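You operate a simulated robot arm through the tools that you are given. There is no shell and no other tool. Be economical: measure what you need, move in short steps, check, and stop when the job is done.

You are at the controls of a simulated two-armed robot. One attempt, no reset.

## Task
Park machine five with both inching keys and set its pen to the blue ticket's height.
Fine: a hand on each key till PARK; switch off, free the clamp screw before the height collar turns, tighten it after; machine left off.

The check looks at the end state, three seconds after you hand in, the way a careful person would. Anything else that was tipped, shoved, dropped, spilled or broken makes it a failure.

## Robot
Two 7-joint arms with two-finger parallel grippers on one trunk, on a base that drives. Base frame: it is fixed to the floor where the robot stands at the start and does not move with it; the origin is under the middle of the robot, x ahead of it, y to its left, z up. Lengths are in mm, angles in degrees, forces in N, time in s.
The left shoulder is at the start at [20, 113, 1222], the right one opposite. With the tool pointing down near the work surface each hand reaches from about 100 to 580 mm from the robot's upright axis, wherever it stands, measured 20 degrees to its own side. Places, roughly: blue inching key [300, 300, 800]; clamp screw of machine five [800, 400, 1100]; count dial of machine five [700, 500, 1000]; count dial of machine four [100, 1200, 1000]; count dial of machine six [1200, -300, 1000]; display of machine five [1000, 500, 1200]; height collar of machine five [900, 300, 1100]; pressure dial of machine five [700, 500, 1000]; pressure dial of machine four [200, 1300, 1000]; pressure dial of machine six [1300, -200, 1000]; rocker switch of machine five [800, 500, 1000]; rocker switch of machine four [200, 1200, 1000]; rocker switch of machine six [1300, -300, 1000]; row switch [200, 400, 700]; speed dial of machine five [700, 400, 1000]; speed dial of machine four [200, 1200, 1000]. Payload 1.57 kg a hand.
Tool frame (each hand has its own): the origin (TCP) lies between the finger pads and is the grasp point; the fingertips stand 30 mm ahead of it; z points along the fingers, y is the line along which they close. Largest opening 80 mm; finger width 17, thickness 12; the body of the gripper, 40 by 82 mm, starts 80 mm behind the TCP.
Orientation is that of the tool frame in the base frame, as a unit quaternion [x, y, z, w]. With the fingers straight down and closing along the base's y, the tool's x points along the base's -x, its y along +y and its z along -z.

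## Interface
- The arms move only by the tool send_rows. It takes "left_series", "right_series" or both (then of equal length, played together; a hand with none holds still); each is a list of rows, each a list of 3 entries, a list of its own where there are three numbers: the shift along the tool's x, y, z in m, then the turn, a rotation vector about the tool's x, y, z in degrees, then the gripper command, from -1 (shut) to 1 (fully open), values between in proportion. In form: [[[dx, dy, dz], [rx, ry, rz], grip], ...]. A call has 1 to 10 rows; each row is the pose to reach, as a shift and turn from the pose commanded when the call began, along the tool's axes at that moment. A row lasts 0.2 s, in which the tool goes at most 50 mm and 8.6 degrees; a call with a longer step from one row to the next is refused whole, and so is a gripper value outside its range. A pose out of reach is approached as far as the arm can. The call stops where the force on the tool passes 40 N (or 10 N more than at its start, if that is more) or the arm is blocked; 0.2 s more then pass. The fingers move at their own pace (about 45 mm/s each) and stop on an object; they squeeze with about 24 N. The grip force told is the motor's: it shows also when the fingers shut on nothing. Time passes only in rows, and 0.2 s behind the last, so rows that repeat a pose let the fingers close. The reply holds the time, the measured pose of the TCP, the force on the tool along the base axes, the opening and the grip force, in the units named above and with some noise, with the torque about the TCP (base axes, N m) and any sound that the robot's microphone picked up.
- Cameras (640 x 400 px; columns grow to the right, rows downward): "scene" is now at [88.3, 50.5, 1360.9]; the picture's right is [0.55, -0.83, 0.00], its down [-0.36, -0.24, -0.90] and it looks along [0.75, 0.50, -0.44] (base axes); focal length 214 px, centre (320, 200). "left" rides on the left gripper at [72, 7, -122] in its tool frame; the picture's right is [-0.09, 1.00, 0.00], its down [-0.84, -0.08, -0.54] and it looks along [-0.54, -0.05, 0.84] (tool axes); focal length 238 px, centre (320, 200). "right" rides on the right gripper at [72, -7, -122] in its tool frame; the picture's right is [0.09, 1.00, 0.00], its down [-0.84, 0.08, -0.54] and it looks along [-0.54, 0.05, 0.84] (tool axes); focal length 238 px, centre (320, 200). There is no depth. A picture from a camera that has moved, and an enlarged one, comes with that camera's place and axes in the base frame and with its lens.
- camera(camera): a new picture of that camera. The clock stands still meanwhile.
- move_column(by): slides the trunk up (or, below 0, down) by that many mm; the arms and the scene camera ride with it, the base frame stays. It gives what a move gives, with no picture.
- drive_base(legs): drives the robot by 1 to 6 legs, each [ahead, left, turn to the left] in mm, mm and degrees, along the robot's own axes; the way and the turn of a leg run together, so that a leg with both is an arc; at most 1500 mm and 180 degrees a leg. The arms and the cameras ride along, it lands a little off, and it stops where it bumps. It gives what a move gives.
- aim_head(pan, tilt): turns the head with the scene camera to pan (to the left, within 80 degrees either way) and tilt (down, from -29 to 69), counted from straight ahead of the robot. It gives what a move gives.
- inspect(camera, box): a new picture of the part [left, top, right, bottom] of that camera's present view, enlarged. The clock stands still meanwhile.
- hand_in(): hands the job in; it is judged then, once.

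Work in short steps. Places have to be worked out from the pictures, the camera data and where the tool is seen: move nearer, look again, correct. Check each grasp and each placing, and mend what went wrong. You have 120 turns and 108 pictures in all, those below and enlarged ones among them. Open the grippers and draw the arms clear of the work before you hand the job in, unless the task says otherwise; then end with one line.

The tools are called as name(argument=value, ...) on one line, values as JSON. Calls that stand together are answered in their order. send_rows: Moves the arms, as the interface text tells. Its arguments: {"type":"object","properties":{"left_series":{"type":"array","items":{"type":"array"}},"right_series":{"type":"array","items":{"type":"array"}}},"required":[]} The other tools are called the same way: move_column (by) slides the trunk up or down; drive_base (legs) drives the base; aim_head (pan, tilt) turns the head that bears the scene camera; camera (camera) takes a picture; inspect (camera, box) takes an enlarged picture of a part of a camera's view; hand_in () hands the job in.

At the start:

```text
time_s: 0.0
left_tool_pos: [345.4, 350.5, 1300.3]
left_tcp_rot: [0.0, 1.0, -0.001, 0.0]
left_wrist_force: [0.5, 0.8, 0.6]
left_ft_torque: [0.0, -0.01, 0.01]
left_opening: 80.1
left_finger_force: 0.0
right_tool_pos: [398.5, 44.1, 1326.3]
right_tcp_rot: [0.0, 1.0, 0.0, 0.0]
right_wrist_force: [0.4, -0.1, 0.4]
right_ft_torque: [0.01, 0.02, 0.02]
right_opening: 79.8
right_finger_force: 0.0
trunk travel left (down, up): [-275.0, 295.0]
robot x, y, heading: [-0.7, 1.9, -0.1]
head pan, tilt: [33.6, 26.0]
```

scene: 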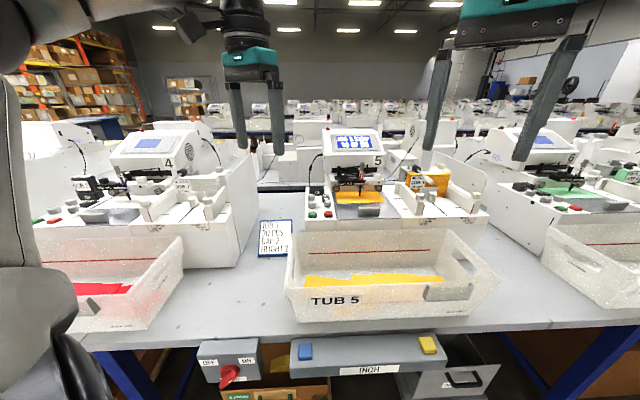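
right: 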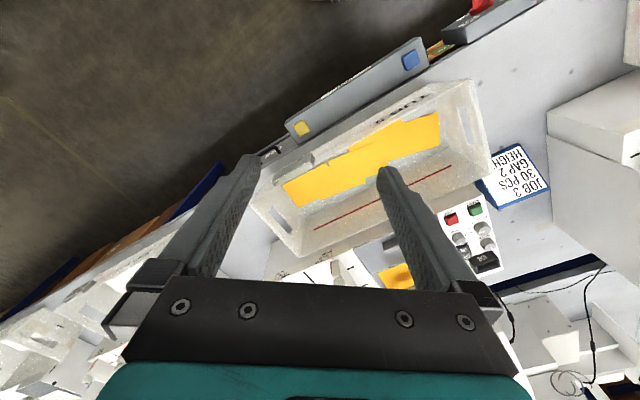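
left: 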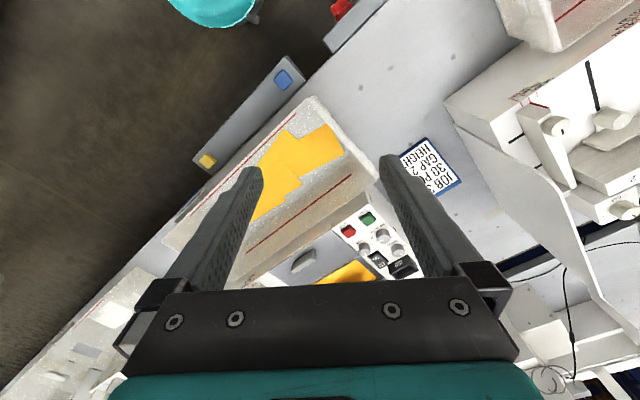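

I'll enlarge the ticket, machine five and the inch bar first.

inspect(camera="scene", box=[240, 200, 320, 270])

inspect(camera="scene", box=[290, 110, 490, 240])

inspect(camera="scene", box=[180, 310, 520, 400])

inspect(camera="left", box=[320, 120, 480, 300])

```text
5.71 times, centred on (280, 235) of scene
camera zoom: at [88.3, 50.5, 1360.9], right [0.55, -0.83, 0.0], down [-0.36, -0.24, -0.9], along [0.75, 0.5, -0.44], focal length 1226 px, centre (549, 0)
```

zoom: 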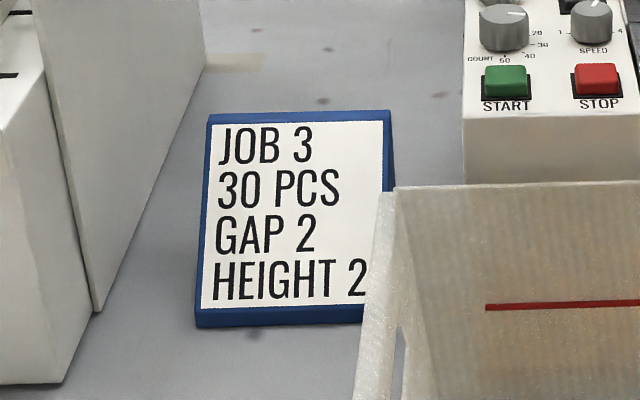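

```text
3.08 times, centred on (390, 175) of scene
camera zoom: at [88.3, 50.5, 1360.9], right [0.55, -0.83, 0.0], down [-0.36, -0.24, -0.9], along [0.75, 0.5, -0.44], focal length 660 px, centre (105, 277)
```

zoom: 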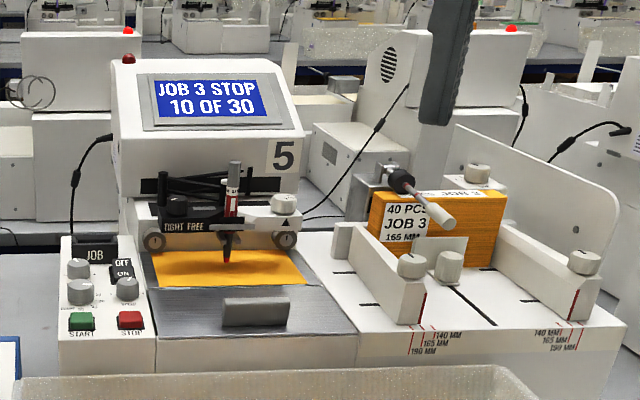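

```text
1.88 times, centred on (350, 355) of scene
camera zoom: at [88.3, 50.5, 1360.9], right [0.55, -0.83, 0.0], down [-0.36, -0.24, -0.9], along [0.75, 0.5, -0.44], focal length 404 px, centre (264, -92)
```

zoom: 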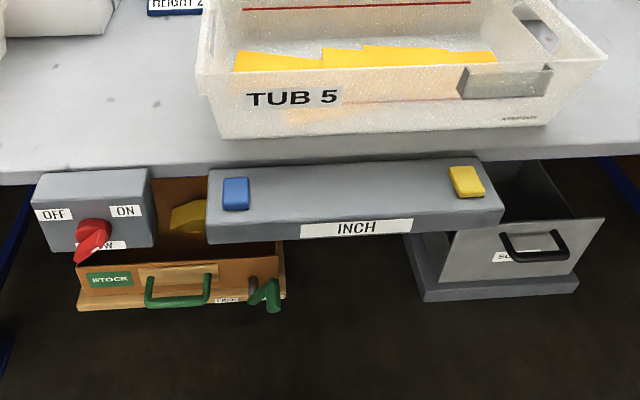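

```text
2.22 times, centred on (400, 210) of left
camera zoom: at [272.5, 357.1, 1421.9], right [0.09, 1.0, 0.0], down [0.84, -0.08, 0.54], along [0.54, -0.05, -0.84], focal length 530 px, centre (142, 178)
```

zoom: 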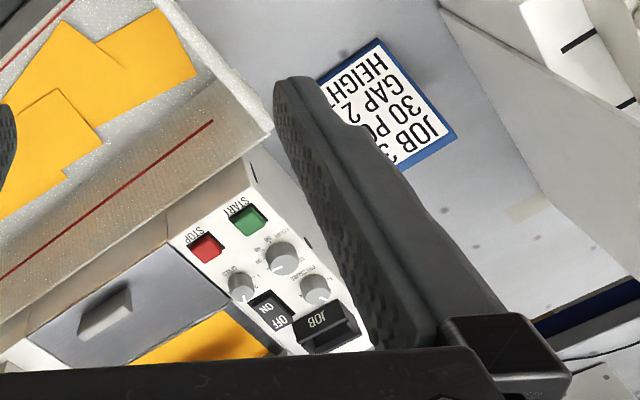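

Blue ticket shows HEIGHT 2 (edge partly hidden). The row lies about 36° left of my heading, with the inch bar midpoint near (417,130); I turn to face it and shift right so that both keys lie symmetrical.

drive_base(legs=[[0, 0, 36], [0, -130, 0]])

aim_head(pan=0, tilt=35)

camera(camera="scene")

```text
time_s: 3.0
left_tool_pos: [150.5, 380.8, 1300.9]
left_tcp_rot: [-0.31, 0.951, 0.001, 0.001]
left_wrist_force: [-0.1, -0.1, 0.5]
left_ft_torque: [0.0, 0.01, 0.01]
left_opening: 80.1
left_finger_force: 0.1
right_tool_pos: [374.6, 164.1, 1325.9]
right_tcp_rot: [-0.31, 0.951, 0.001, -0.001]
right_wrist_force: [0.7, 0.4, -0.9]
right_ft_torque: [0.01, 0.05, 0.0]
right_opening: 79.8
right_finger_force: 0.2
trunk travel left (down, up): [-275.0, 295.0]
robot x, y, heading: [75.8, -105.9, 36.3]
head pan, tilt: [33.6, 26.0]
```

```text
time_s: 4.0
left_tool_pos: [150.2, 380.6, 1300.9]
left_tcp_rot: [-0.31, 0.951, 0.0, -0.001]
left_wrist_force: [0.0, -0.2, 0.0]
left_ft_torque: [0.0, 0.02, -0.03]
left_opening: 80.1
left_finger_force: 0.1
right_tool_pos: [373.1, 165.4, 1326.9]
right_tcp_rot: [-0.309, 0.951, 0.0, 0.0]
right_wrist_force: [-0.6, 0.3, -0.1]
right_ft_torque: [0.01, 0.0, 0.0]
right_opening: 80.0
right_finger_force: 0.1
trunk travel left (down, up): [-275.0, 295.0]
robot x, y, heading: [78.3, -103.0, 35.8]
head pan, tilt: [0.0, 35.0]
```

```text
100 pictures are left
camera scene: at [158.1, -47.6, 1346.7], right [0.59, -0.81, 0.0], down [-0.46, -0.34, -0.82], along [0.66, 0.48, -0.57], focal length 214 px, centre (320, 200)
```

scene: 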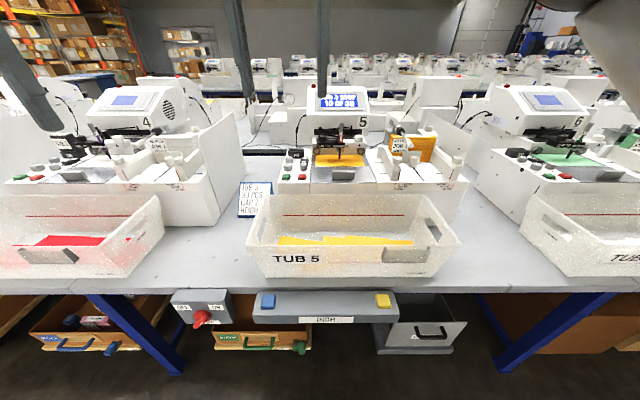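

The view is square-on now. I zoom in on machine five, the ticket, and the inch bar.

inspect(camera="scene", box=[280, 80, 400, 185])

inspect(camera="scene", box=[230, 175, 280, 225])

inspect(camera="scene", box=[160, 260, 480, 360])

```text
3.81 times, centred on (340, 132) of scene
camera zoom: at [158.1, -47.6, 1346.7], right [0.59, -0.81, 0.0], down [-0.46, -0.34, -0.82], along [0.66, 0.48, -0.57], focal length 817 px, centre (244, 457)
```

zoom: 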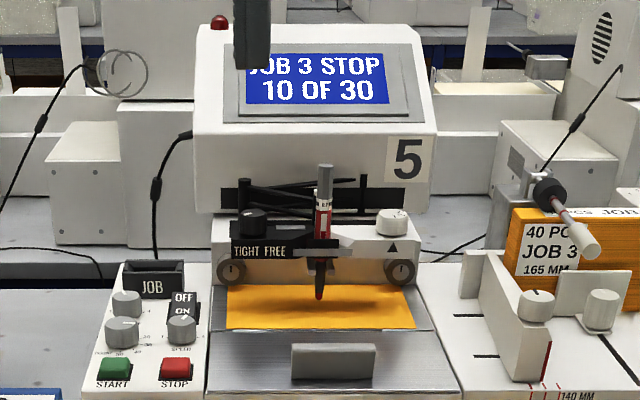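

```text
8.00 times, centred on (255, 200) of scene
camera zoom: at [158.1, -47.6, 1346.7], right [0.59, -0.81, 0.0], down [-0.46, -0.34, -0.82], along [0.66, 0.48, -0.57], focal length 1716 px, centre (840, 200)
```

zoom: 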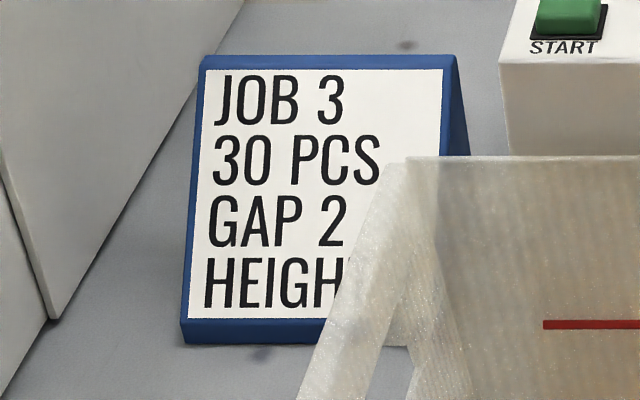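

```text
2.00 times, centred on (320, 310) of scene
camera zoom: at [158.1, -47.6, 1346.7], right [0.59, -0.81, 0.0], down [-0.46, -0.34, -0.82], along [0.66, 0.48, -0.57], focal length 429 px, centre (320, -20)
```

zoom: 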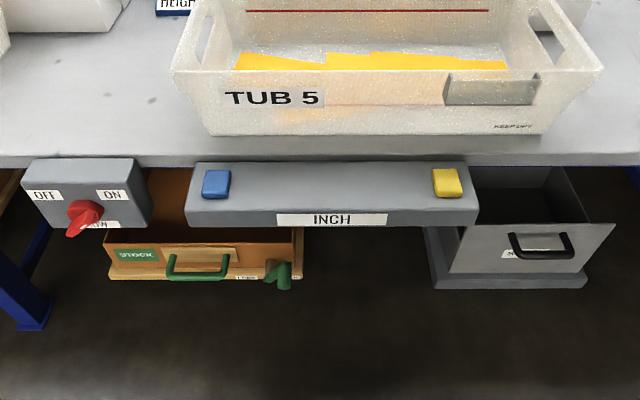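

Triangulating in the robot's frame (x ahead, y left), I get blue key ≈(424,144,770), yellow ≈(426,−180,770), collar ≈(947,−160,1057) and clamp knob ≈(944,−8,1056). I move both hands above the keys with fingers shutting.

send_rows(left_series=[[[-0.013, -0.034, 0.02], [0, 0, 0], -1], [[-0.026, -0.068, 0.04], [0, 0, 0], -1], [[-0.04, -0.102, 0.06], [0, 0, 0], -1], [[-0.053, -0.137, 0.08], [0, 0, 0], -1], [[-0.066, -0.171, 0.1], [0, 0, 0], -1], [[-0.08, -0.205, 0.12], [0, 0, 0], -1], [[-0.08, -0.205, 0.16], [0, 0, 0], -1], [[-0.08, -0.205, 0.2], [0, 0, 0], -1], [[-0.08, -0.205, 0.24], [0, 0, 0], -1], [[-0.08, -0.205, 0.28], [0, 0, 0], -1]], right_series=[[[-0.005, -0.037, 0.02], [0, 0, 0], -1], [[-0.01, -0.074, 0.04], [0, 0, 0], -1], [[-0.015, -0.112, 0.06], [0, 0, 0], -1], [[-0.02, -0.149, 0.08], [0, 0, 0], -1], [[-0.025, -0.187, 0.1], [0, 0, 0], -1], [[-0.03, -0.224, 0.12], [0, 0, 0], -1], [[-0.03, -0.224, 0.16], [0, 0, 0], -1], [[-0.03, -0.224, 0.2], [0, 0, 0], -1], [[-0.03, -0.224, 0.24], [0, 0, 0], -1], [[-0.03, -0.224, 0.28], [0, 0, 0], -1]])

camera(camera="left")

camera(camera="right")

camera(camera="scene")

```text
time_s: 6.2
left_tool_pos: [336.7, 261.0, 1019.6]
left_tcp_rot: [-0.31, 0.951, -0.001, 0.0]
left_wrist_force: [0.7, 0.3, 0.0]
left_ft_torque: [0.04, 0.03, -0.01]
left_opening: 0.0
left_finger_force: 21.0
right_tool_pos: [531.4, 3.0, 1045.7]
right_tcp_rot: [-0.309, 0.951, 0.0, -0.001]
right_wrist_force: [0.7, -1.1, 0.2]
right_ft_torque: [0.01, 0.02, -0.03]
right_opening: 0.2
right_finger_force: 21.0
trunk travel left (down, up): [-275.0, 295.0]
robot x, y, heading: [77.3, -105.2, 36.1]
head pan, tilt: [0.0, 35.0]
```

```text
96 pictures are left
camera left: at [273.0, 224.3, 1140.6], right [-0.51, 0.86, 0.0], down [0.72, 0.43, 0.54], along [0.47, 0.28, -0.84], focal length 238 px, centre (320, 200)
```

left: 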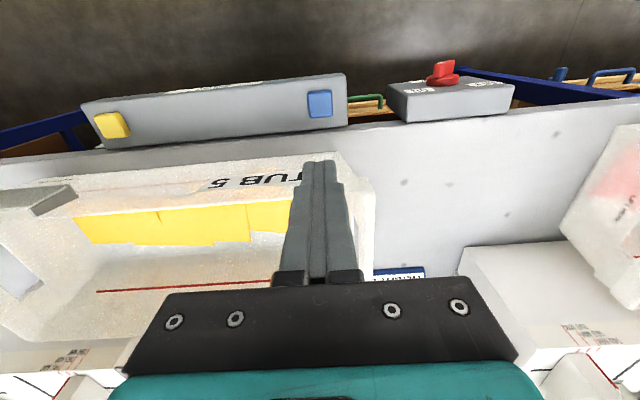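

```text
95 pictures are left
camera right: at [478.9, -45.5, 1168.9], right [-0.66, 0.75, 0.0], down [0.63, 0.55, 0.54], along [0.41, 0.36, -0.84], focal length 238 px, centre (320, 200)
```

right: 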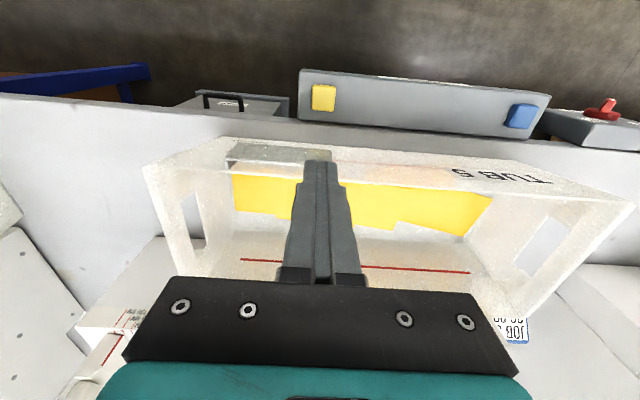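

```text
94 pictures are left
camera scene: at [158.6, -47.5, 1346.6], right [0.59, -0.81, 0.0], down [-0.46, -0.34, -0.82], along [0.66, 0.48, -0.57], focal length 214 px, centre (320, 200)
```

scene: 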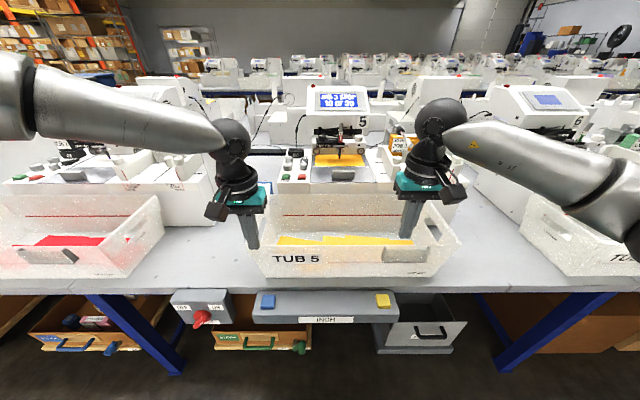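

Both hand cameras confirm the keys at (423,145) and (427,−178), and the TCPs are right above them, clear of the tub. I descend to about 15 mm above the keys.

send_rows(left_series=[[[0, 0, 0.045], [0, 0, 0], -1], [[0, 0, 0.09], [0, 0, 0], -1], [[0, 0, 0.13], [0, 0, 0], -1], [[0, 0, 0.165], [0, 0, 0], -1], [[0, 0, 0.19], [0, 0, 0], -1], [[0, 0, 0.205], [0, 0, 0], -1]], right_series=[[[0, 0, 0.048], [0, 0, 0], -1], [[0, 0, 0.096], [0, 0, 0], -1], [[0.002, 0, 0.142], [0, 0, 0], -1], [[0.003, 0, 0.185], [0, 0, 0], -1], [[0.003, 0, 0.215], [0, 0, 0], -1], [[0.003, 0, 0.231], [0, 0, 0], -1]])

camera(camera="left")

camera(camera="right")

camera(camera="scene")

```text
time_s: 7.4
left_tool_pos: [282.3, 273.7, 898.1]
left_tcp_rot: [-0.31, 0.951, 0.0, 0.0]
left_wrist_force: [-0.5, 0.0, 0.0]
left_ft_torque: [-0.07, 0.08, 0.01]
left_opening: 0.0
left_finger_force: 21.1
left hand out of reach, approached as far as the arm can: row 2, 3, 4, 5
right_tool_pos: [534.8, 8.4, 856.2]
right_tcp_rot: [-0.309, 0.951, 0.01, 0.014]
right_wrist_force: [-9.3, -5.4, 24.3]
right_ft_torque: [0.72, -1.77, -0.15]
right_opening: 0.4
right_finger_force: 20.8
trunk travel left (down, up): [-275.0, 295.0]
robot x, y, heading: [77.8, -104.3, 35.8]
head pan, tilt: [0.0, 35.0]
stopped in row 5 (right hand): the force on the tool passed its limit at 60 N (the readings are from after the stop); the commanded pose is now the measured one
```

```text
93 pictures are left
camera left: at [218.7, 236.7, 1019.8], right [-0.51, 0.86, 0.0], down [0.72, 0.43, 0.54], along [0.47, 0.28, -0.84], focal length 238 px, centre (320, 200)
```

left: 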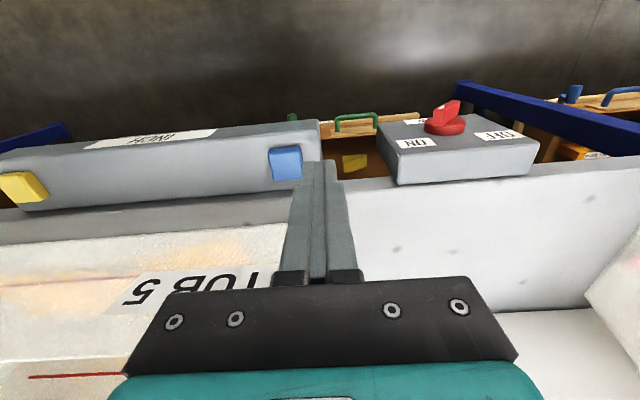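

```text
92 pictures are left
camera right: at [478.7, -44.3, 977.4], right [-0.66, 0.75, 0.01], down [0.62, 0.54, 0.57], along [0.42, 0.38, -0.82], focal length 238 px, centre (320, 200)
```

right: 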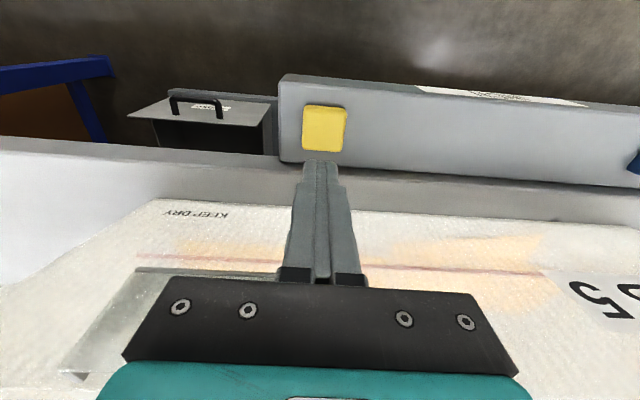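

```text
91 pictures are left
camera scene: at [158.2, -47.7, 1346.8], right [0.59, -0.81, 0.0], down [-0.46, -0.34, -0.82], along [0.66, 0.48, -0.57], focal length 214 px, centre (320, 200)
```

scene: 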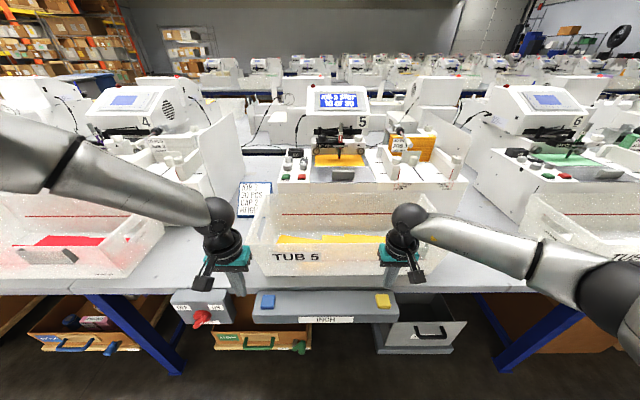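

The right gripper's body touched the tub's front rim (torque puts the contact ~25 mm ahead, 110 mm above the TCP), so the rim stands at x≈452, z≈950; the tub looks unmoved. I lift both hands back and up, then tilt fingers 30° forward so the bodies stay on my side of the rim.

send_rows(left_series=[[[0.005, 0, -0.03], [0, 0, 0], -1], [[0.005, 0, -0.07], [0, 0, 0], -1], [[0.0, -0.015, -0.11], [0, 0, 0], -1], [[-0.006, -0.03, -0.15], [0, 0, 0], -1], [[-0.012, -0.041, -0.15], [0, -7, 0], -1], [[-0.012, -0.041, -0.15], [0, -14, 0], -1], [[-0.012, -0.041, -0.15], [0, -21, 0], -1], [[-0.012, -0.041, -0.15], [0, -28, 0], -1], [[-0.012, -0.041, -0.15], [0, -30, 0], -1]], right_series=[[[0.02, 0, -0.01], [0, 0, 0], -1], [[0.031, 0, -0.055], [0, 0, 0], -1], [[0.031, 0, -0.1], [0, 0, 0], -1], [[0.031, 0, -0.145], [0, 0, 0], -1], [[0.031, 0, -0.19], [0, -7, 0], -1], [[0.031, 0, -0.19], [0, -14, 0], -1], [[0.031, 0, -0.19], [0, -21, 0], -1], [[0.031, 0, -0.19], [0, -28, 0], -1], [[0.031, 0, -0.19], [0, -30, 0], -1]])

move_column(by=-150)

camera(camera="scene")

camera(camera="left")

camera(camera="right")

```text
time_s: 9.4
left_tool_pos: [315.4, 247.0, 1049.0]
left_tcp_rot: [-0.3, 0.918, 0.08, 0.247]
left_wrist_force: [0.2, -0.2, 0.8]
left_ft_torque: [-0.03, 0.01, -0.04]
left_opening: 0.0
left_finger_force: 21.3
right_tool_pos: [504.8, -16.4, 1043.4]
right_tcp_rot: [-0.295, 0.916, 0.088, 0.259]
right_wrist_force: [0.3, -0.1, 0.5]
right_ft_torque: [-0.02, 0.0, 0.0]
right_opening: 0.1
right_finger_force: 21.7
trunk travel left (down, up): [-275.0, 295.0]
robot x, y, heading: [74.9, -103.9, 36.0]
head pan, tilt: [0.0, 35.0]
```

```text
time_s: 11.1
left_tool_pos: [315.1, 247.5, 900.4]
left_tcp_rot: [-0.299, 0.918, 0.08, 0.247]
left_wrist_force: [-0.2, -0.2, 0.8]
left_ft_torque: [0.01, -0.01, 0.01]
left_opening: 0.3
left_finger_force: 21.4
right_tool_pos: [505.5, -17.7, 893.2]
right_tcp_rot: [-0.295, 0.916, 0.086, 0.257]
right_wrist_force: [-0.1, -0.1, -0.9]
right_ft_torque: [0.01, -0.02, -0.01]
right_opening: 0.0
right_finger_force: 21.1
trunk travel left (down, up): [-125.0, 445.0]
robot x, y, heading: [76.1, -106.3, 36.0]
head pan, tilt: [0.0, 35.0]
```

```text
90 pictures are left
camera scene: at [158.1, -47.9, 1196.8], right [0.59, -0.81, 0.0], down [-0.46, -0.34, -0.82], along [0.66, 0.48, -0.57], focal length 214 px, centre (320, 200)
```

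scene: 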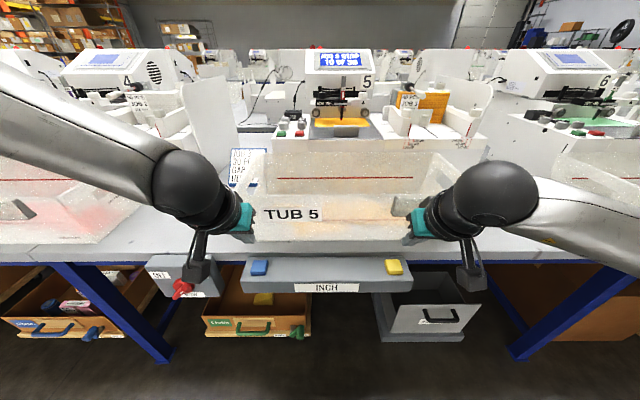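

```text
89 pictures are left
camera left: at [210.7, 180.3, 968.1], right [-0.52, 0.85, 0.05], down [0.41, 0.2, 0.89], along [0.75, 0.48, -0.46], focal length 238 px, centre (320, 200)
```

left: 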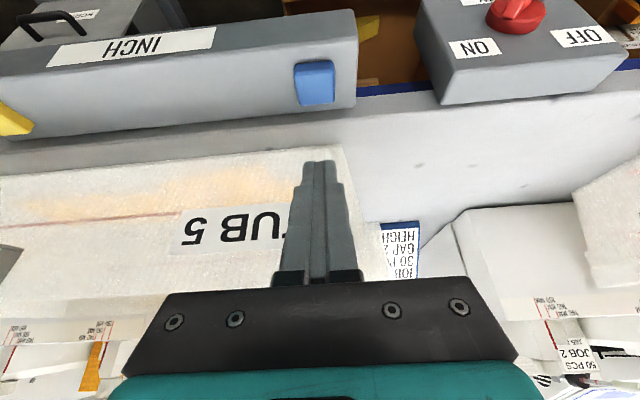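

```text
88 pictures are left
camera right: at [409.3, -96.5, 960.4], right [-0.65, 0.76, -0.04], down [0.31, 0.31, 0.9], along [0.7, 0.57, -0.43], focal length 238 px, centre (320, 200)
```

right: 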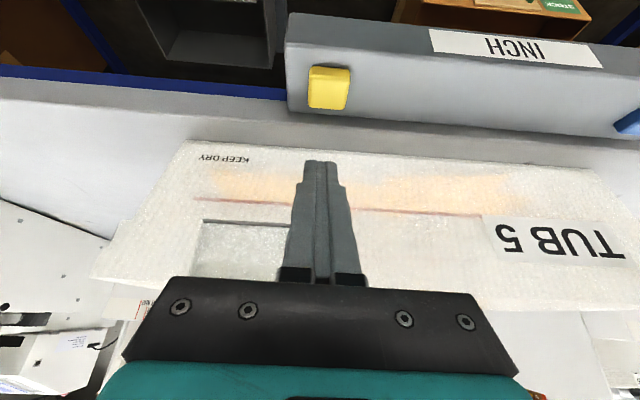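

Hands are at (401,146) and (400,−180) clear of the tub. I lower them straight down to hover about 15 mm above the keys.

send_rows(left_series=[[[0.012, 0, 0.026], [0, 0, 0], -1], [[0.024, 0, 0.052], [0, 0, 0], -1], [[0.0356, 0, 0.0776], [0, 0, 0], -1]], right_series=[[[0.01, 0, 0.024], [0, 0, 0], -1], [[0.02, 0, 0.048], [0, 0, 0], -1], [[0.0303, 0, 0.0725], [0, 0, 0], -1]])

camera(camera="left")

camera(camera="right")

inspect(camera="scene", box=[160, 170, 500, 370])

```text
time_s: 11.9
left_tool_pos: [324.6, 251.9, 815.4]
left_tcp_rot: [-0.299, 0.918, 0.081, 0.247]
left_wrist_force: [0.9, -0.2, 0.0]
left_ft_torque: [0.01, 0.02, 0.0]
left_opening: 0.2
left_finger_force: 21.8
right_tool_pos: [515.5, -9.5, 815.4]
right_tcp_rot: [-0.295, 0.916, 0.087, 0.257]
right_wrist_force: [-0.3, -0.3, 0.0]
right_ft_torque: [0.02, 0.01, -0.03]
right_opening: 0.2
right_finger_force: 21.2
trunk travel left (down, up): [-125.0, 445.0]
robot x, y, heading: [77.2, -108.2, 36.1]
head pan, tilt: [0.0, 35.0]
```

```text
87 pictures are left
camera left: at [218.9, 184.5, 883.3], right [-0.52, 0.85, 0.05], down [0.41, 0.2, 0.89], along [0.75, 0.48, -0.46], focal length 238 px, centre (320, 200)
```

left: 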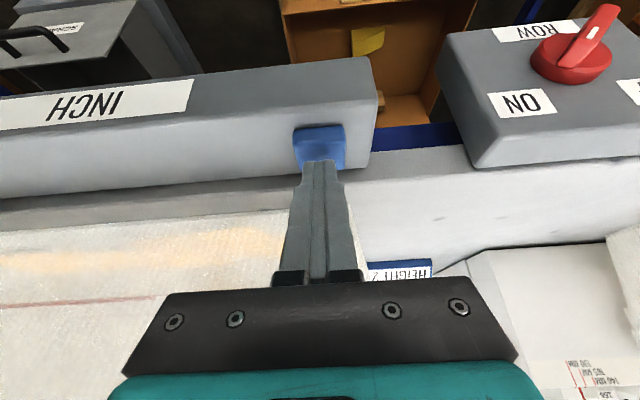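

```text
86 pictures are left
camera right: at [419.0, -89.2, 882.6], right [-0.65, 0.76, -0.04], down [0.31, 0.31, 0.9], along [0.7, 0.57, -0.43], focal length 238 px, centre (320, 200)
```

right: 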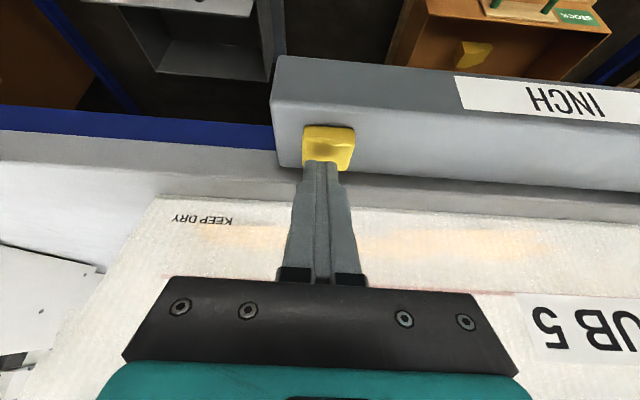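

```text
1.88 times, centred on (330, 270) of scene
camera zoom: at [158.2, -47.7, 1196.7], right [0.59, -0.81, 0.0], down [-0.46, -0.34, -0.82], along [0.66, 0.48, -0.57], focal length 404 px, centre (301, 68)
```

zoom: 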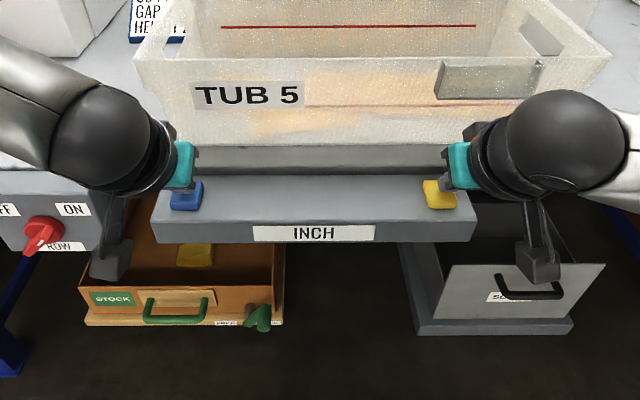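

The tips stand centred above both keys, ~20 mm up. I press straight down in small steps while reading the ticket once more.

inspect(camera="left", box=[355, 250, 445, 295])

send_rows(left_series=[[[0.005, 0, 0.00866], [0, 0, 0], -1], [[0.0075, 0, 0.013], [0, 0, 0], -1], [[0.009, 0, 0.0156], [0, 0, 0], -1], [[0.0105, 0, 0.0182], [0, 0, 0], -1]], right_series=[[[0.005, 0, 0.00866], [0, 0, 0], -1], [[0.0075, 0, 0.013], [0, 0, 0], -1], [[0.009, 0, 0.0156], [0, 0, 0], -1], [[0.0105, 0, 0.0182], [0, 0, 0], -1]])

inspect(camera="scene", box=[280, 30, 400, 150])

```text
7.11 times, centred on (400, 272) of left
camera zoom: at [218.9, 184.5, 883.3], right [-0.52, 0.85, 0.05], down [0.41, 0.2, 0.89], along [0.75, 0.48, -0.46], focal length 1695 px, centre (-249, -316)
```

zoom: 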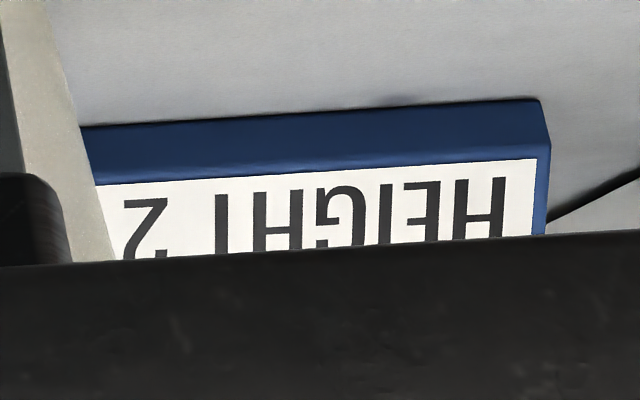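

```text
time_s: 12.7
left_tool_pos: [325.5, 251.8, 801.9]
left_tcp_rot: [-0.298, 0.916, 0.081, 0.256]
left_wrist_force: [-4.3, -2.8, 16.4]
left_ft_torque: [0.0, 0.0, -0.02]
left_opening: 0.0
left_finger_force: 20.8
right_tool_pos: [514.6, -8.9, 803.2]
right_tcp_rot: [-0.296, 0.914, 0.09, 0.264]
right_wrist_force: [-1.2, -0.2, 7.5]
right_ft_torque: [0.02, -0.03, -0.03]
right_opening: 0.0
right_finger_force: 21.0
trunk travel left (down, up): [-125.0, 445.0]
robot x, y, heading: [75.1, -106.9, 36.0]
head pan, tilt: [0.0, 35.0]
heard: click, click
stopped in row 3 (left hand): the force on the tool passed its limit at 44 N (the readings are from after the stop); the commanded pose is now the measured one
```

```text
3.33 times, centred on (340, 90) of scene
camera zoom: at [156.2, -49.1, 1196.9], right [0.59, -0.81, 0.0], down [-0.46, -0.34, -0.82], along [0.66, 0.48, -0.57], focal length 715 px, centre (253, 567)
```

zoom: 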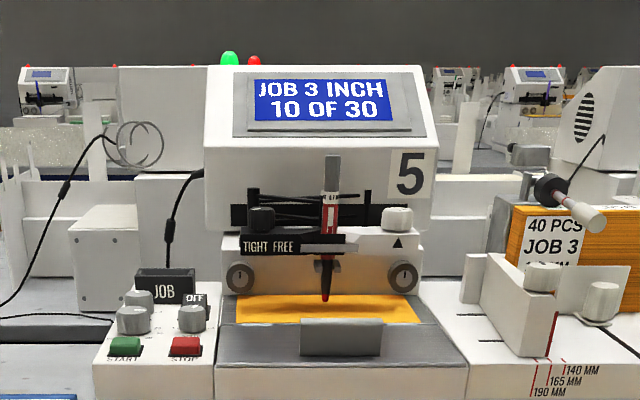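

HEIGHT 2 confirmed; both keys clicked and the display shows INCH with the green lamp on. I hold both keys and watch.

send_rows(left_series=[[[0, 0, 0], [0, 0, 0], -1], [[0, 0, 0], [0, 0, 0], -1], [[0, 0, 0], [0, 0, 0], -1]], right_series=[[[0, 0, 0], [0, 0, 0], -1], [[0, 0, 0], [0, 0, 0], -1], [[0, 0, 0], [0, 0, 0], -1]])

inspect(camera="scene", box=[280, 30, 400, 150])

```text
time_s: 13.5
left_tool_pos: [326.0, 251.9, 803.2]
left_tcp_rot: [-0.298, 0.916, 0.082, 0.255]
left_wrist_force: [-4.2, -3.4, 28.7]
left_ft_torque: [0.03, -0.07, -0.01]
left_opening: 0.0
left_finger_force: 21.4
right_tool_pos: [516.0, -8.6, 803.1]
right_tcp_rot: [-0.295, 0.914, 0.089, 0.265]
right_wrist_force: [2.1, 3.1, 11.5]
right_ft_torque: [0.17, -0.14, 0.06]
right_opening: 0.0
right_finger_force: 21.4
trunk travel left (down, up): [-125.0, 445.0]
robot x, y, heading: [75.9, -105.4, 35.9]
head pan, tilt: [0.0, 35.0]
```

```text
3.33 times, centred on (340, 90) of scene
camera zoom: at [156.2, -49.3, 1197.1], right [0.59, -0.81, 0.0], down [-0.46, -0.34, -0.82], along [0.66, 0.48, -0.57], focal length 715 px, centre (253, 567)
```

zoom: 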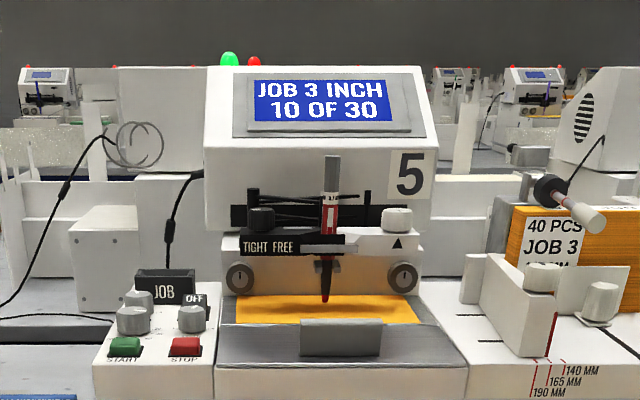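

Still INCH; I keep holding in longer stretches.

send_rows(left_series=[[[0, 0, 0], [0, 0, 0], -1], [[0, 0, 0], [0, 0, 0], -1], [[0, 0, 0], [0, 0, 0], -1], [[0, 0, 0], [0, 0, 0], -1], [[0, 0, 0], [0, 0, 0], -1]], right_series=[[[0, 0, 0], [0, 0, 0], -1], [[0, 0, 0], [0, 0, 0], -1], [[0, 0, 0], [0, 0, 0], -1], [[0, 0, 0], [0, 0, 0], -1], [[0, 0, 0], [0, 0, 0], -1]])

inspect(camera="scene", box=[280, 30, 400, 150])

```text
time_s: 14.7
left_tool_pos: [326.6, 252.1, 803.7]
left_tcp_rot: [-0.299, 0.916, 0.082, 0.255]
left_wrist_force: [-0.8, -2.9, 28.8]
left_ft_torque: [0.03, -0.14, -0.06]
left_opening: 0.2
left_finger_force: 21.2
right_tool_pos: [517.0, -8.2, 802.6]
right_tcp_rot: [-0.295, 0.914, 0.089, 0.264]
right_wrist_force: [2.7, 6.0, 15.0]
right_ft_torque: [0.25, -0.22, 0.03]
right_opening: 0.1
right_finger_force: 21.5
trunk travel left (down, up): [-125.0, 445.0]
robot x, y, heading: [78.8, -105.0, 36.2]
head pan, tilt: [0.0, 35.0]
```

```text
3.33 times, centred on (340, 90) of scene
camera zoom: at [156.2, -49.1, 1197.0], right [0.59, -0.81, 0.0], down [-0.46, -0.34, -0.82], along [0.66, 0.48, -0.57], focal length 715 px, centre (253, 567)
```

zoom: 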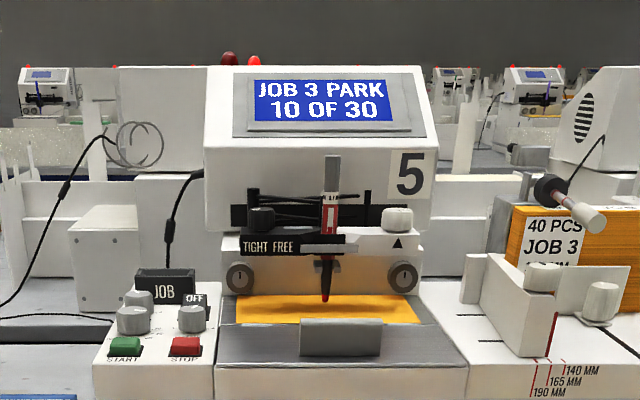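

PARK is shown. I lift both hands straight off together and check that PARK remains.

send_rows(left_series=[[[-0.015, 0, -0.026], [0, 0, 0], -1], [[-0.03, 0, -0.052], [0, 0, 0], -1], [[-0.05, 0, -0.0866], [0, 0, 0], -1]], right_series=[[[-0.015, 0, -0.026], [0, 0, 0], -1], [[-0.03, 0, -0.052], [0, 0, 0], -1], [[-0.05, 0, -0.0866], [0, 0, 0], -1]])

move_column(by=250)

camera(camera="scene")

inspect(camera="scene", box=[270, 100, 390, 220])

```text
time_s: 15.5
left_tool_pos: [324.2, 250.8, 900.5]
left_tcp_rot: [-0.298, 0.917, 0.08, 0.252]
left_wrist_force: [0.0, 0.6, -0.1]
left_ft_torque: [0.0, 0.03, 0.02]
left_opening: 0.2
left_finger_force: 21.7
right_tool_pos: [514.6, -13.2, 901.3]
right_tcp_rot: [-0.296, 0.915, 0.088, 0.26]
right_wrist_force: [0.0, 0.7, -0.1]
right_ft_torque: [-0.01, 0.01, -0.01]
right_opening: 0.0
right_finger_force: 21.6
trunk travel left (down, up): [-125.0, 445.0]
robot x, y, heading: [80.4, -105.2, 36.0]
head pan, tilt: [0.0, 35.0]
```

```text
time_s: 18.1
left_tool_pos: [324.1, 250.9, 1151.5]
left_tcp_rot: [-0.298, 0.917, 0.082, 0.253]
left_wrist_force: [-0.4, 0.3, 0.1]
left_ft_torque: [0.0, 0.02, -0.02]
left_opening: 0.0
left_finger_force: 21.9
right_tool_pos: [515.3, -12.5, 1152.4]
right_tcp_rot: [-0.296, 0.915, 0.089, 0.261]
right_wrist_force: [0.3, 0.1, 0.0]
right_ft_torque: [-0.01, 0.03, 0.01]
right_opening: 0.0
right_finger_force: 21.8
trunk travel left (down, up): [-375.0, 195.0]
robot x, y, heading: [77.6, -103.2, 35.9]
head pan, tilt: [0.0, 35.0]
```

```text
80 pictures are left
camera scene: at [158.0, -47.8, 1446.6], right [0.59, -0.81, 0.0], down [-0.46, -0.34, -0.82], along [0.66, 0.48, -0.57], focal length 214 px, centre (320, 200)
```

scene: 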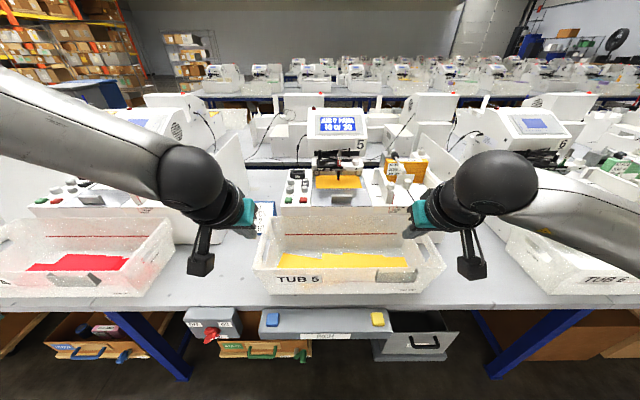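

```text
3.33 times, centred on (330, 160) of scene
camera zoom: at [158.0, -47.8, 1446.6], right [0.59, -0.81, 0.0], down [-0.46, -0.34, -0.82], along [0.66, 0.48, -0.57], focal length 715 px, centre (287, 333)
```

zoom: 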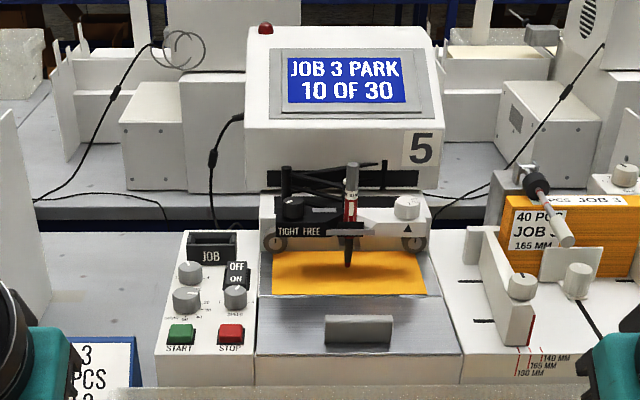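

PARK persists after release. By vertical baseline I put the clamp knob at (908,−8,1069), collar (906,−148,1071), rocker (892,62,986), and the console face at x≥1033. I need to go closer, so I look down to see what room the base has.

aim_head(pan=0, tilt=69)

camera(camera="scene")

```text
time_s: 19.1
left_tool_pos: [323.9, 251.8, 1151.9]
left_tcp_rot: [-0.299, 0.917, 0.082, 0.253]
left_wrist_force: [-0.4, -0.4, -0.2]
left_ft_torque: [0.02, -0.04, 0.0]
left_opening: 0.0
left_finger_force: 21.8
right_tool_pos: [514.8, -11.7, 1150.8]
right_tcp_rot: [-0.296, 0.915, 0.09, 0.26]
right_wrist_force: [0.0, 0.6, -0.2]
right_ft_torque: [0.03, 0.02, -0.03]
right_opening: 0.0
right_finger_force: 21.6
trunk travel left (down, up): [-375.0, 195.0]
robot x, y, heading: [77.1, -103.5, 36.1]
head pan, tilt: [0.0, 68.8]
```

```text
78 pictures are left
camera scene: at [132.0, -66.7, 1403.0], right [0.59, -0.81, 0.0], down [-0.75, -0.55, -0.36], along [0.29, 0.21, -0.93], focal length 214 px, centre (320, 200)
```

scene: 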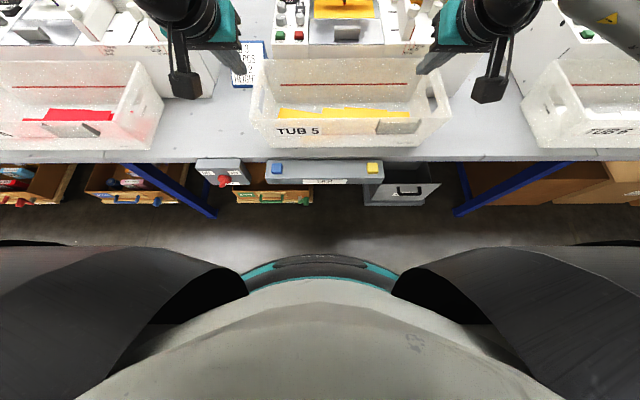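

The base front is at about x≈226 and the bar's front at x≈402, so I can advance about 130 mm safely. I go, then look at the machine again.

drive_base(legs=[[130, 0, 0]])

camera(camera="scene")

```text
time_s: 20.3
left_tool_pos: [429.9, 328.6, 1151.2]
left_tcp_rot: [-0.299, 0.917, 0.082, 0.252]
left_wrist_force: [-0.1, 0.7, -1.1]
left_ft_torque: [-0.03, -0.01, -0.04]
left_opening: 0.0
left_finger_force: 21.1
right_tool_pos: [619.9, 63.8, 1152.0]
right_tcp_rot: [-0.296, 0.914, 0.09, 0.261]
right_wrist_force: [-0.3, 0.5, -1.1]
right_ft_torque: [-0.02, 0.04, 0.02]
right_opening: 0.0
right_finger_force: 21.2
trunk travel left (down, up): [-375.0, 195.0]
robot x, y, heading: [179.4, -28.2, 36.2]
head pan, tilt: [0.0, 68.8]
```

```text
77 pictures are left
camera scene: at [237.3, 10.0, 1402.9], right [0.59, -0.81, 0.0], down [-0.75, -0.55, -0.36], along [0.29, 0.21, -0.93], focal length 214 px, centre (320, 200)
```

scene: 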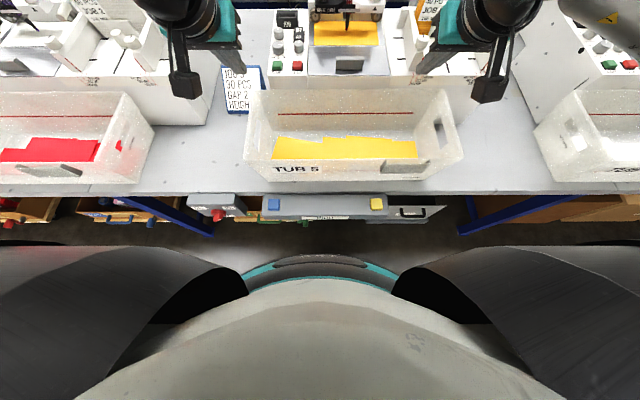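

The base still has a small margin before the bar. From here I test the left hand's reach toward the rocker with a steeper 45° tilt, staying above the tub and panel.

send_rows(left_series=[[[-0.031, -0.01, 0.022], [0, 0, 0], -1], [[-0.062, -0.02, 0.044], [0, -3, 0], -1], [[-0.093, -0.03, 0.066], [0, -6, 0], -1], [[-0.125, -0.041, 0.088], [0, -9, 0], -1], [[-0.156, -0.051, 0.11], [0, -12, 0], -1], [[-0.187, -0.061, 0.131], [0, -15, 0], -1]])

aim_head(pan=0, tilt=40)

camera(camera="left")

camera(camera="scene")

```text
time_s: 21.7
left_tool_pos: [573.3, 423.5, 1167.6]
left_tcp_rot: [-0.286, 0.876, 0.12, 0.37]
left_wrist_force: [-0.5, 0.2, 0.1]
left_ft_torque: [0.04, -0.01, 0.0]
left_opening: 0.3
left_finger_force: 20.9
left hand out of reach, approached as far as the arm can: row 4, 5, 6
right_tool_pos: [619.4, 63.1, 1150.9]
right_tcp_rot: [-0.296, 0.915, 0.089, 0.26]
right_wrist_force: [0.6, 0.0, 0.3]
right_ft_torque: [0.02, -0.04, 0.03]
right_opening: 0.0
right_finger_force: 21.6
trunk travel left (down, up): [-375.0, 195.0]
robot x, y, heading: [180.2, -29.4, 36.1]
head pan, tilt: [0.0, 68.8]
```

```text
time_s: 22.7
left_tool_pos: [574.6, 422.9, 1167.2]
left_tcp_rot: [-0.286, 0.876, 0.12, 0.371]
left_wrist_force: [0.2, -0.5, 0.2]
left_ft_torque: [-0.03, 0.01, 0.02]
left_opening: 0.3
left_finger_force: 21.0
right_tool_pos: [618.7, 62.7, 1152.1]
right_tcp_rot: [-0.296, 0.914, 0.089, 0.261]
right_wrist_force: [0.0, 0.0, 0.0]
right_ft_torque: [-0.01, 0.01, 0.0]
right_opening: 0.3
right_finger_force: 20.8
trunk travel left (down, up): [-375.0, 195.0]
robot x, y, heading: [181.8, -31.0, 36.2]
head pan, tilt: [0.0, 40.0]
```

```text
76 pictures are left
camera left: at [457.5, 347.6, 1200.2], right [-0.53, 0.84, 0.06], down [0.2, 0.05, 0.98], along [0.82, 0.54, -0.2], focal length 238 px, centre (320, 200)
```

left: 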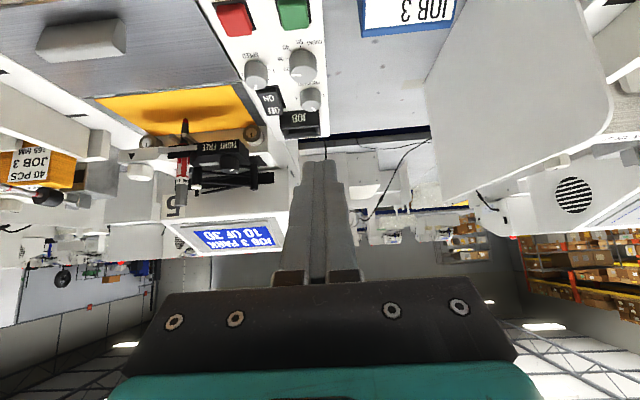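

```text
75 pictures are left
camera scene: at [259.7, 26.3, 1439.1], right [0.59, -0.81, 0.0], down [-0.52, -0.38, -0.77], along [0.62, 0.45, -0.64], focal length 214 px, centre (320, 200)
```

scene: 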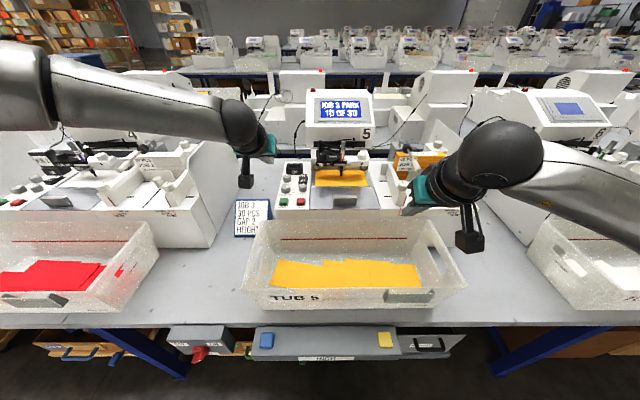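

The left hand stopped at (585,134,1167). Wrist at shoulder height seems limiting, so I need to be nearer. Drawers and the bar still leave room (bar front ≈272, my body ≤150 at that height), so I edge ahead 60 mm with hands withdrawn a bit.

send_rows(left_series=[[[0.03, 0, -0.03], [0, 0, 0], -1], [[0.06, 0, -0.06], [0, 0, 0], -1]])

drive_base(legs=[[60, 0, 0]])

aim_head(pan=0, tilt=69)

camera(camera="scene")

```text
time_s: 23.3
left_tool_pos: [504.8, 372.4, 1166.3]
left_tcp_rot: [-0.285, 0.876, 0.12, 0.37]
left_wrist_force: [0.2, 0.1, 0.8]
left_ft_torque: [0.02, -0.02, -0.01]
left_opening: 0.0
left_finger_force: 21.0
right_tool_pos: [619.0, 63.8, 1152.2]
right_tcp_rot: [-0.296, 0.914, 0.09, 0.262]
right_wrist_force: [0.3, 0.4, -0.1]
right_ft_torque: [0.02, 0.02, 0.0]
right_opening: 0.0
right_finger_force: 21.4
trunk travel left (down, up): [-375.0, 195.0]
robot x, y, heading: [178.4, -31.4, 36.2]
head pan, tilt: [0.0, 40.0]
```

```text
time_s: 24.2
left_tool_pos: [555.8, 410.3, 1164.8]
left_tcp_rot: [-0.286, 0.876, 0.119, 0.37]
left_wrist_force: [0.4, 0.3, 0.0]
left_ft_torque: [-0.02, 0.02, -0.02]
left_opening: 0.0
left_finger_force: 21.0
right_tool_pos: [668.7, 99.7, 1151.8]
right_tcp_rot: [-0.296, 0.915, 0.089, 0.26]
right_wrist_force: [-0.2, 1.3, -0.4]
right_ft_torque: [0.02, 0.02, 0.0]
right_opening: 0.0
right_finger_force: 21.6
trunk travel left (down, up): [-375.0, 195.0]
robot x, y, heading: [228.2, 6.8, 36.2]
head pan, tilt: [0.0, 40.0]
```

```text
time_s: 25.2
left_tool_pos: [555.5, 409.3, 1166.3]
left_tcp_rot: [-0.286, 0.876, 0.119, 0.37]
left_wrist_force: [-0.3, 0.1, 0.0]
left_ft_torque: [0.0, -0.01, 0.01]
left_opening: 0.3
left_finger_force: 21.9
right_tool_pos: [667.9, 98.6, 1150.8]
right_tcp_rot: [-0.296, 0.915, 0.089, 0.26]
right_wrist_force: [0.4, -0.4, -0.9]
right_ft_torque: [0.01, 0.03, -0.03]
right_opening: 0.0
right_finger_force: 21.3
trunk travel left (down, up): [-375.0, 195.0]
robot x, y, heading: [230.4, 5.7, 36.2]
head pan, tilt: [0.0, 68.8]
```

```text
74 pictures are left
camera scene: at [285.4, 45.0, 1403.0], right [0.59, -0.81, 0.0], down [-0.75, -0.55, -0.36], along [0.29, 0.21, -0.93], focal length 214 px, centre (320, 200)
```

scene: 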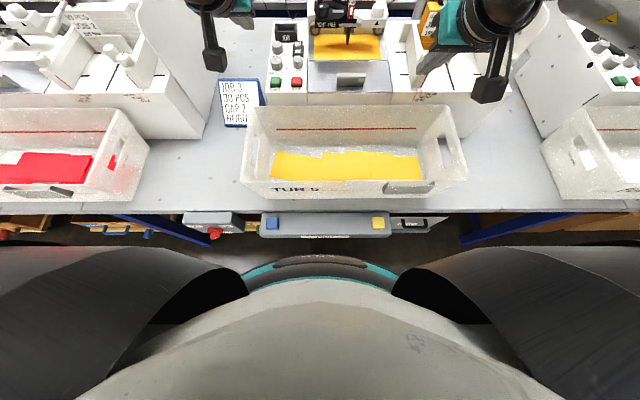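

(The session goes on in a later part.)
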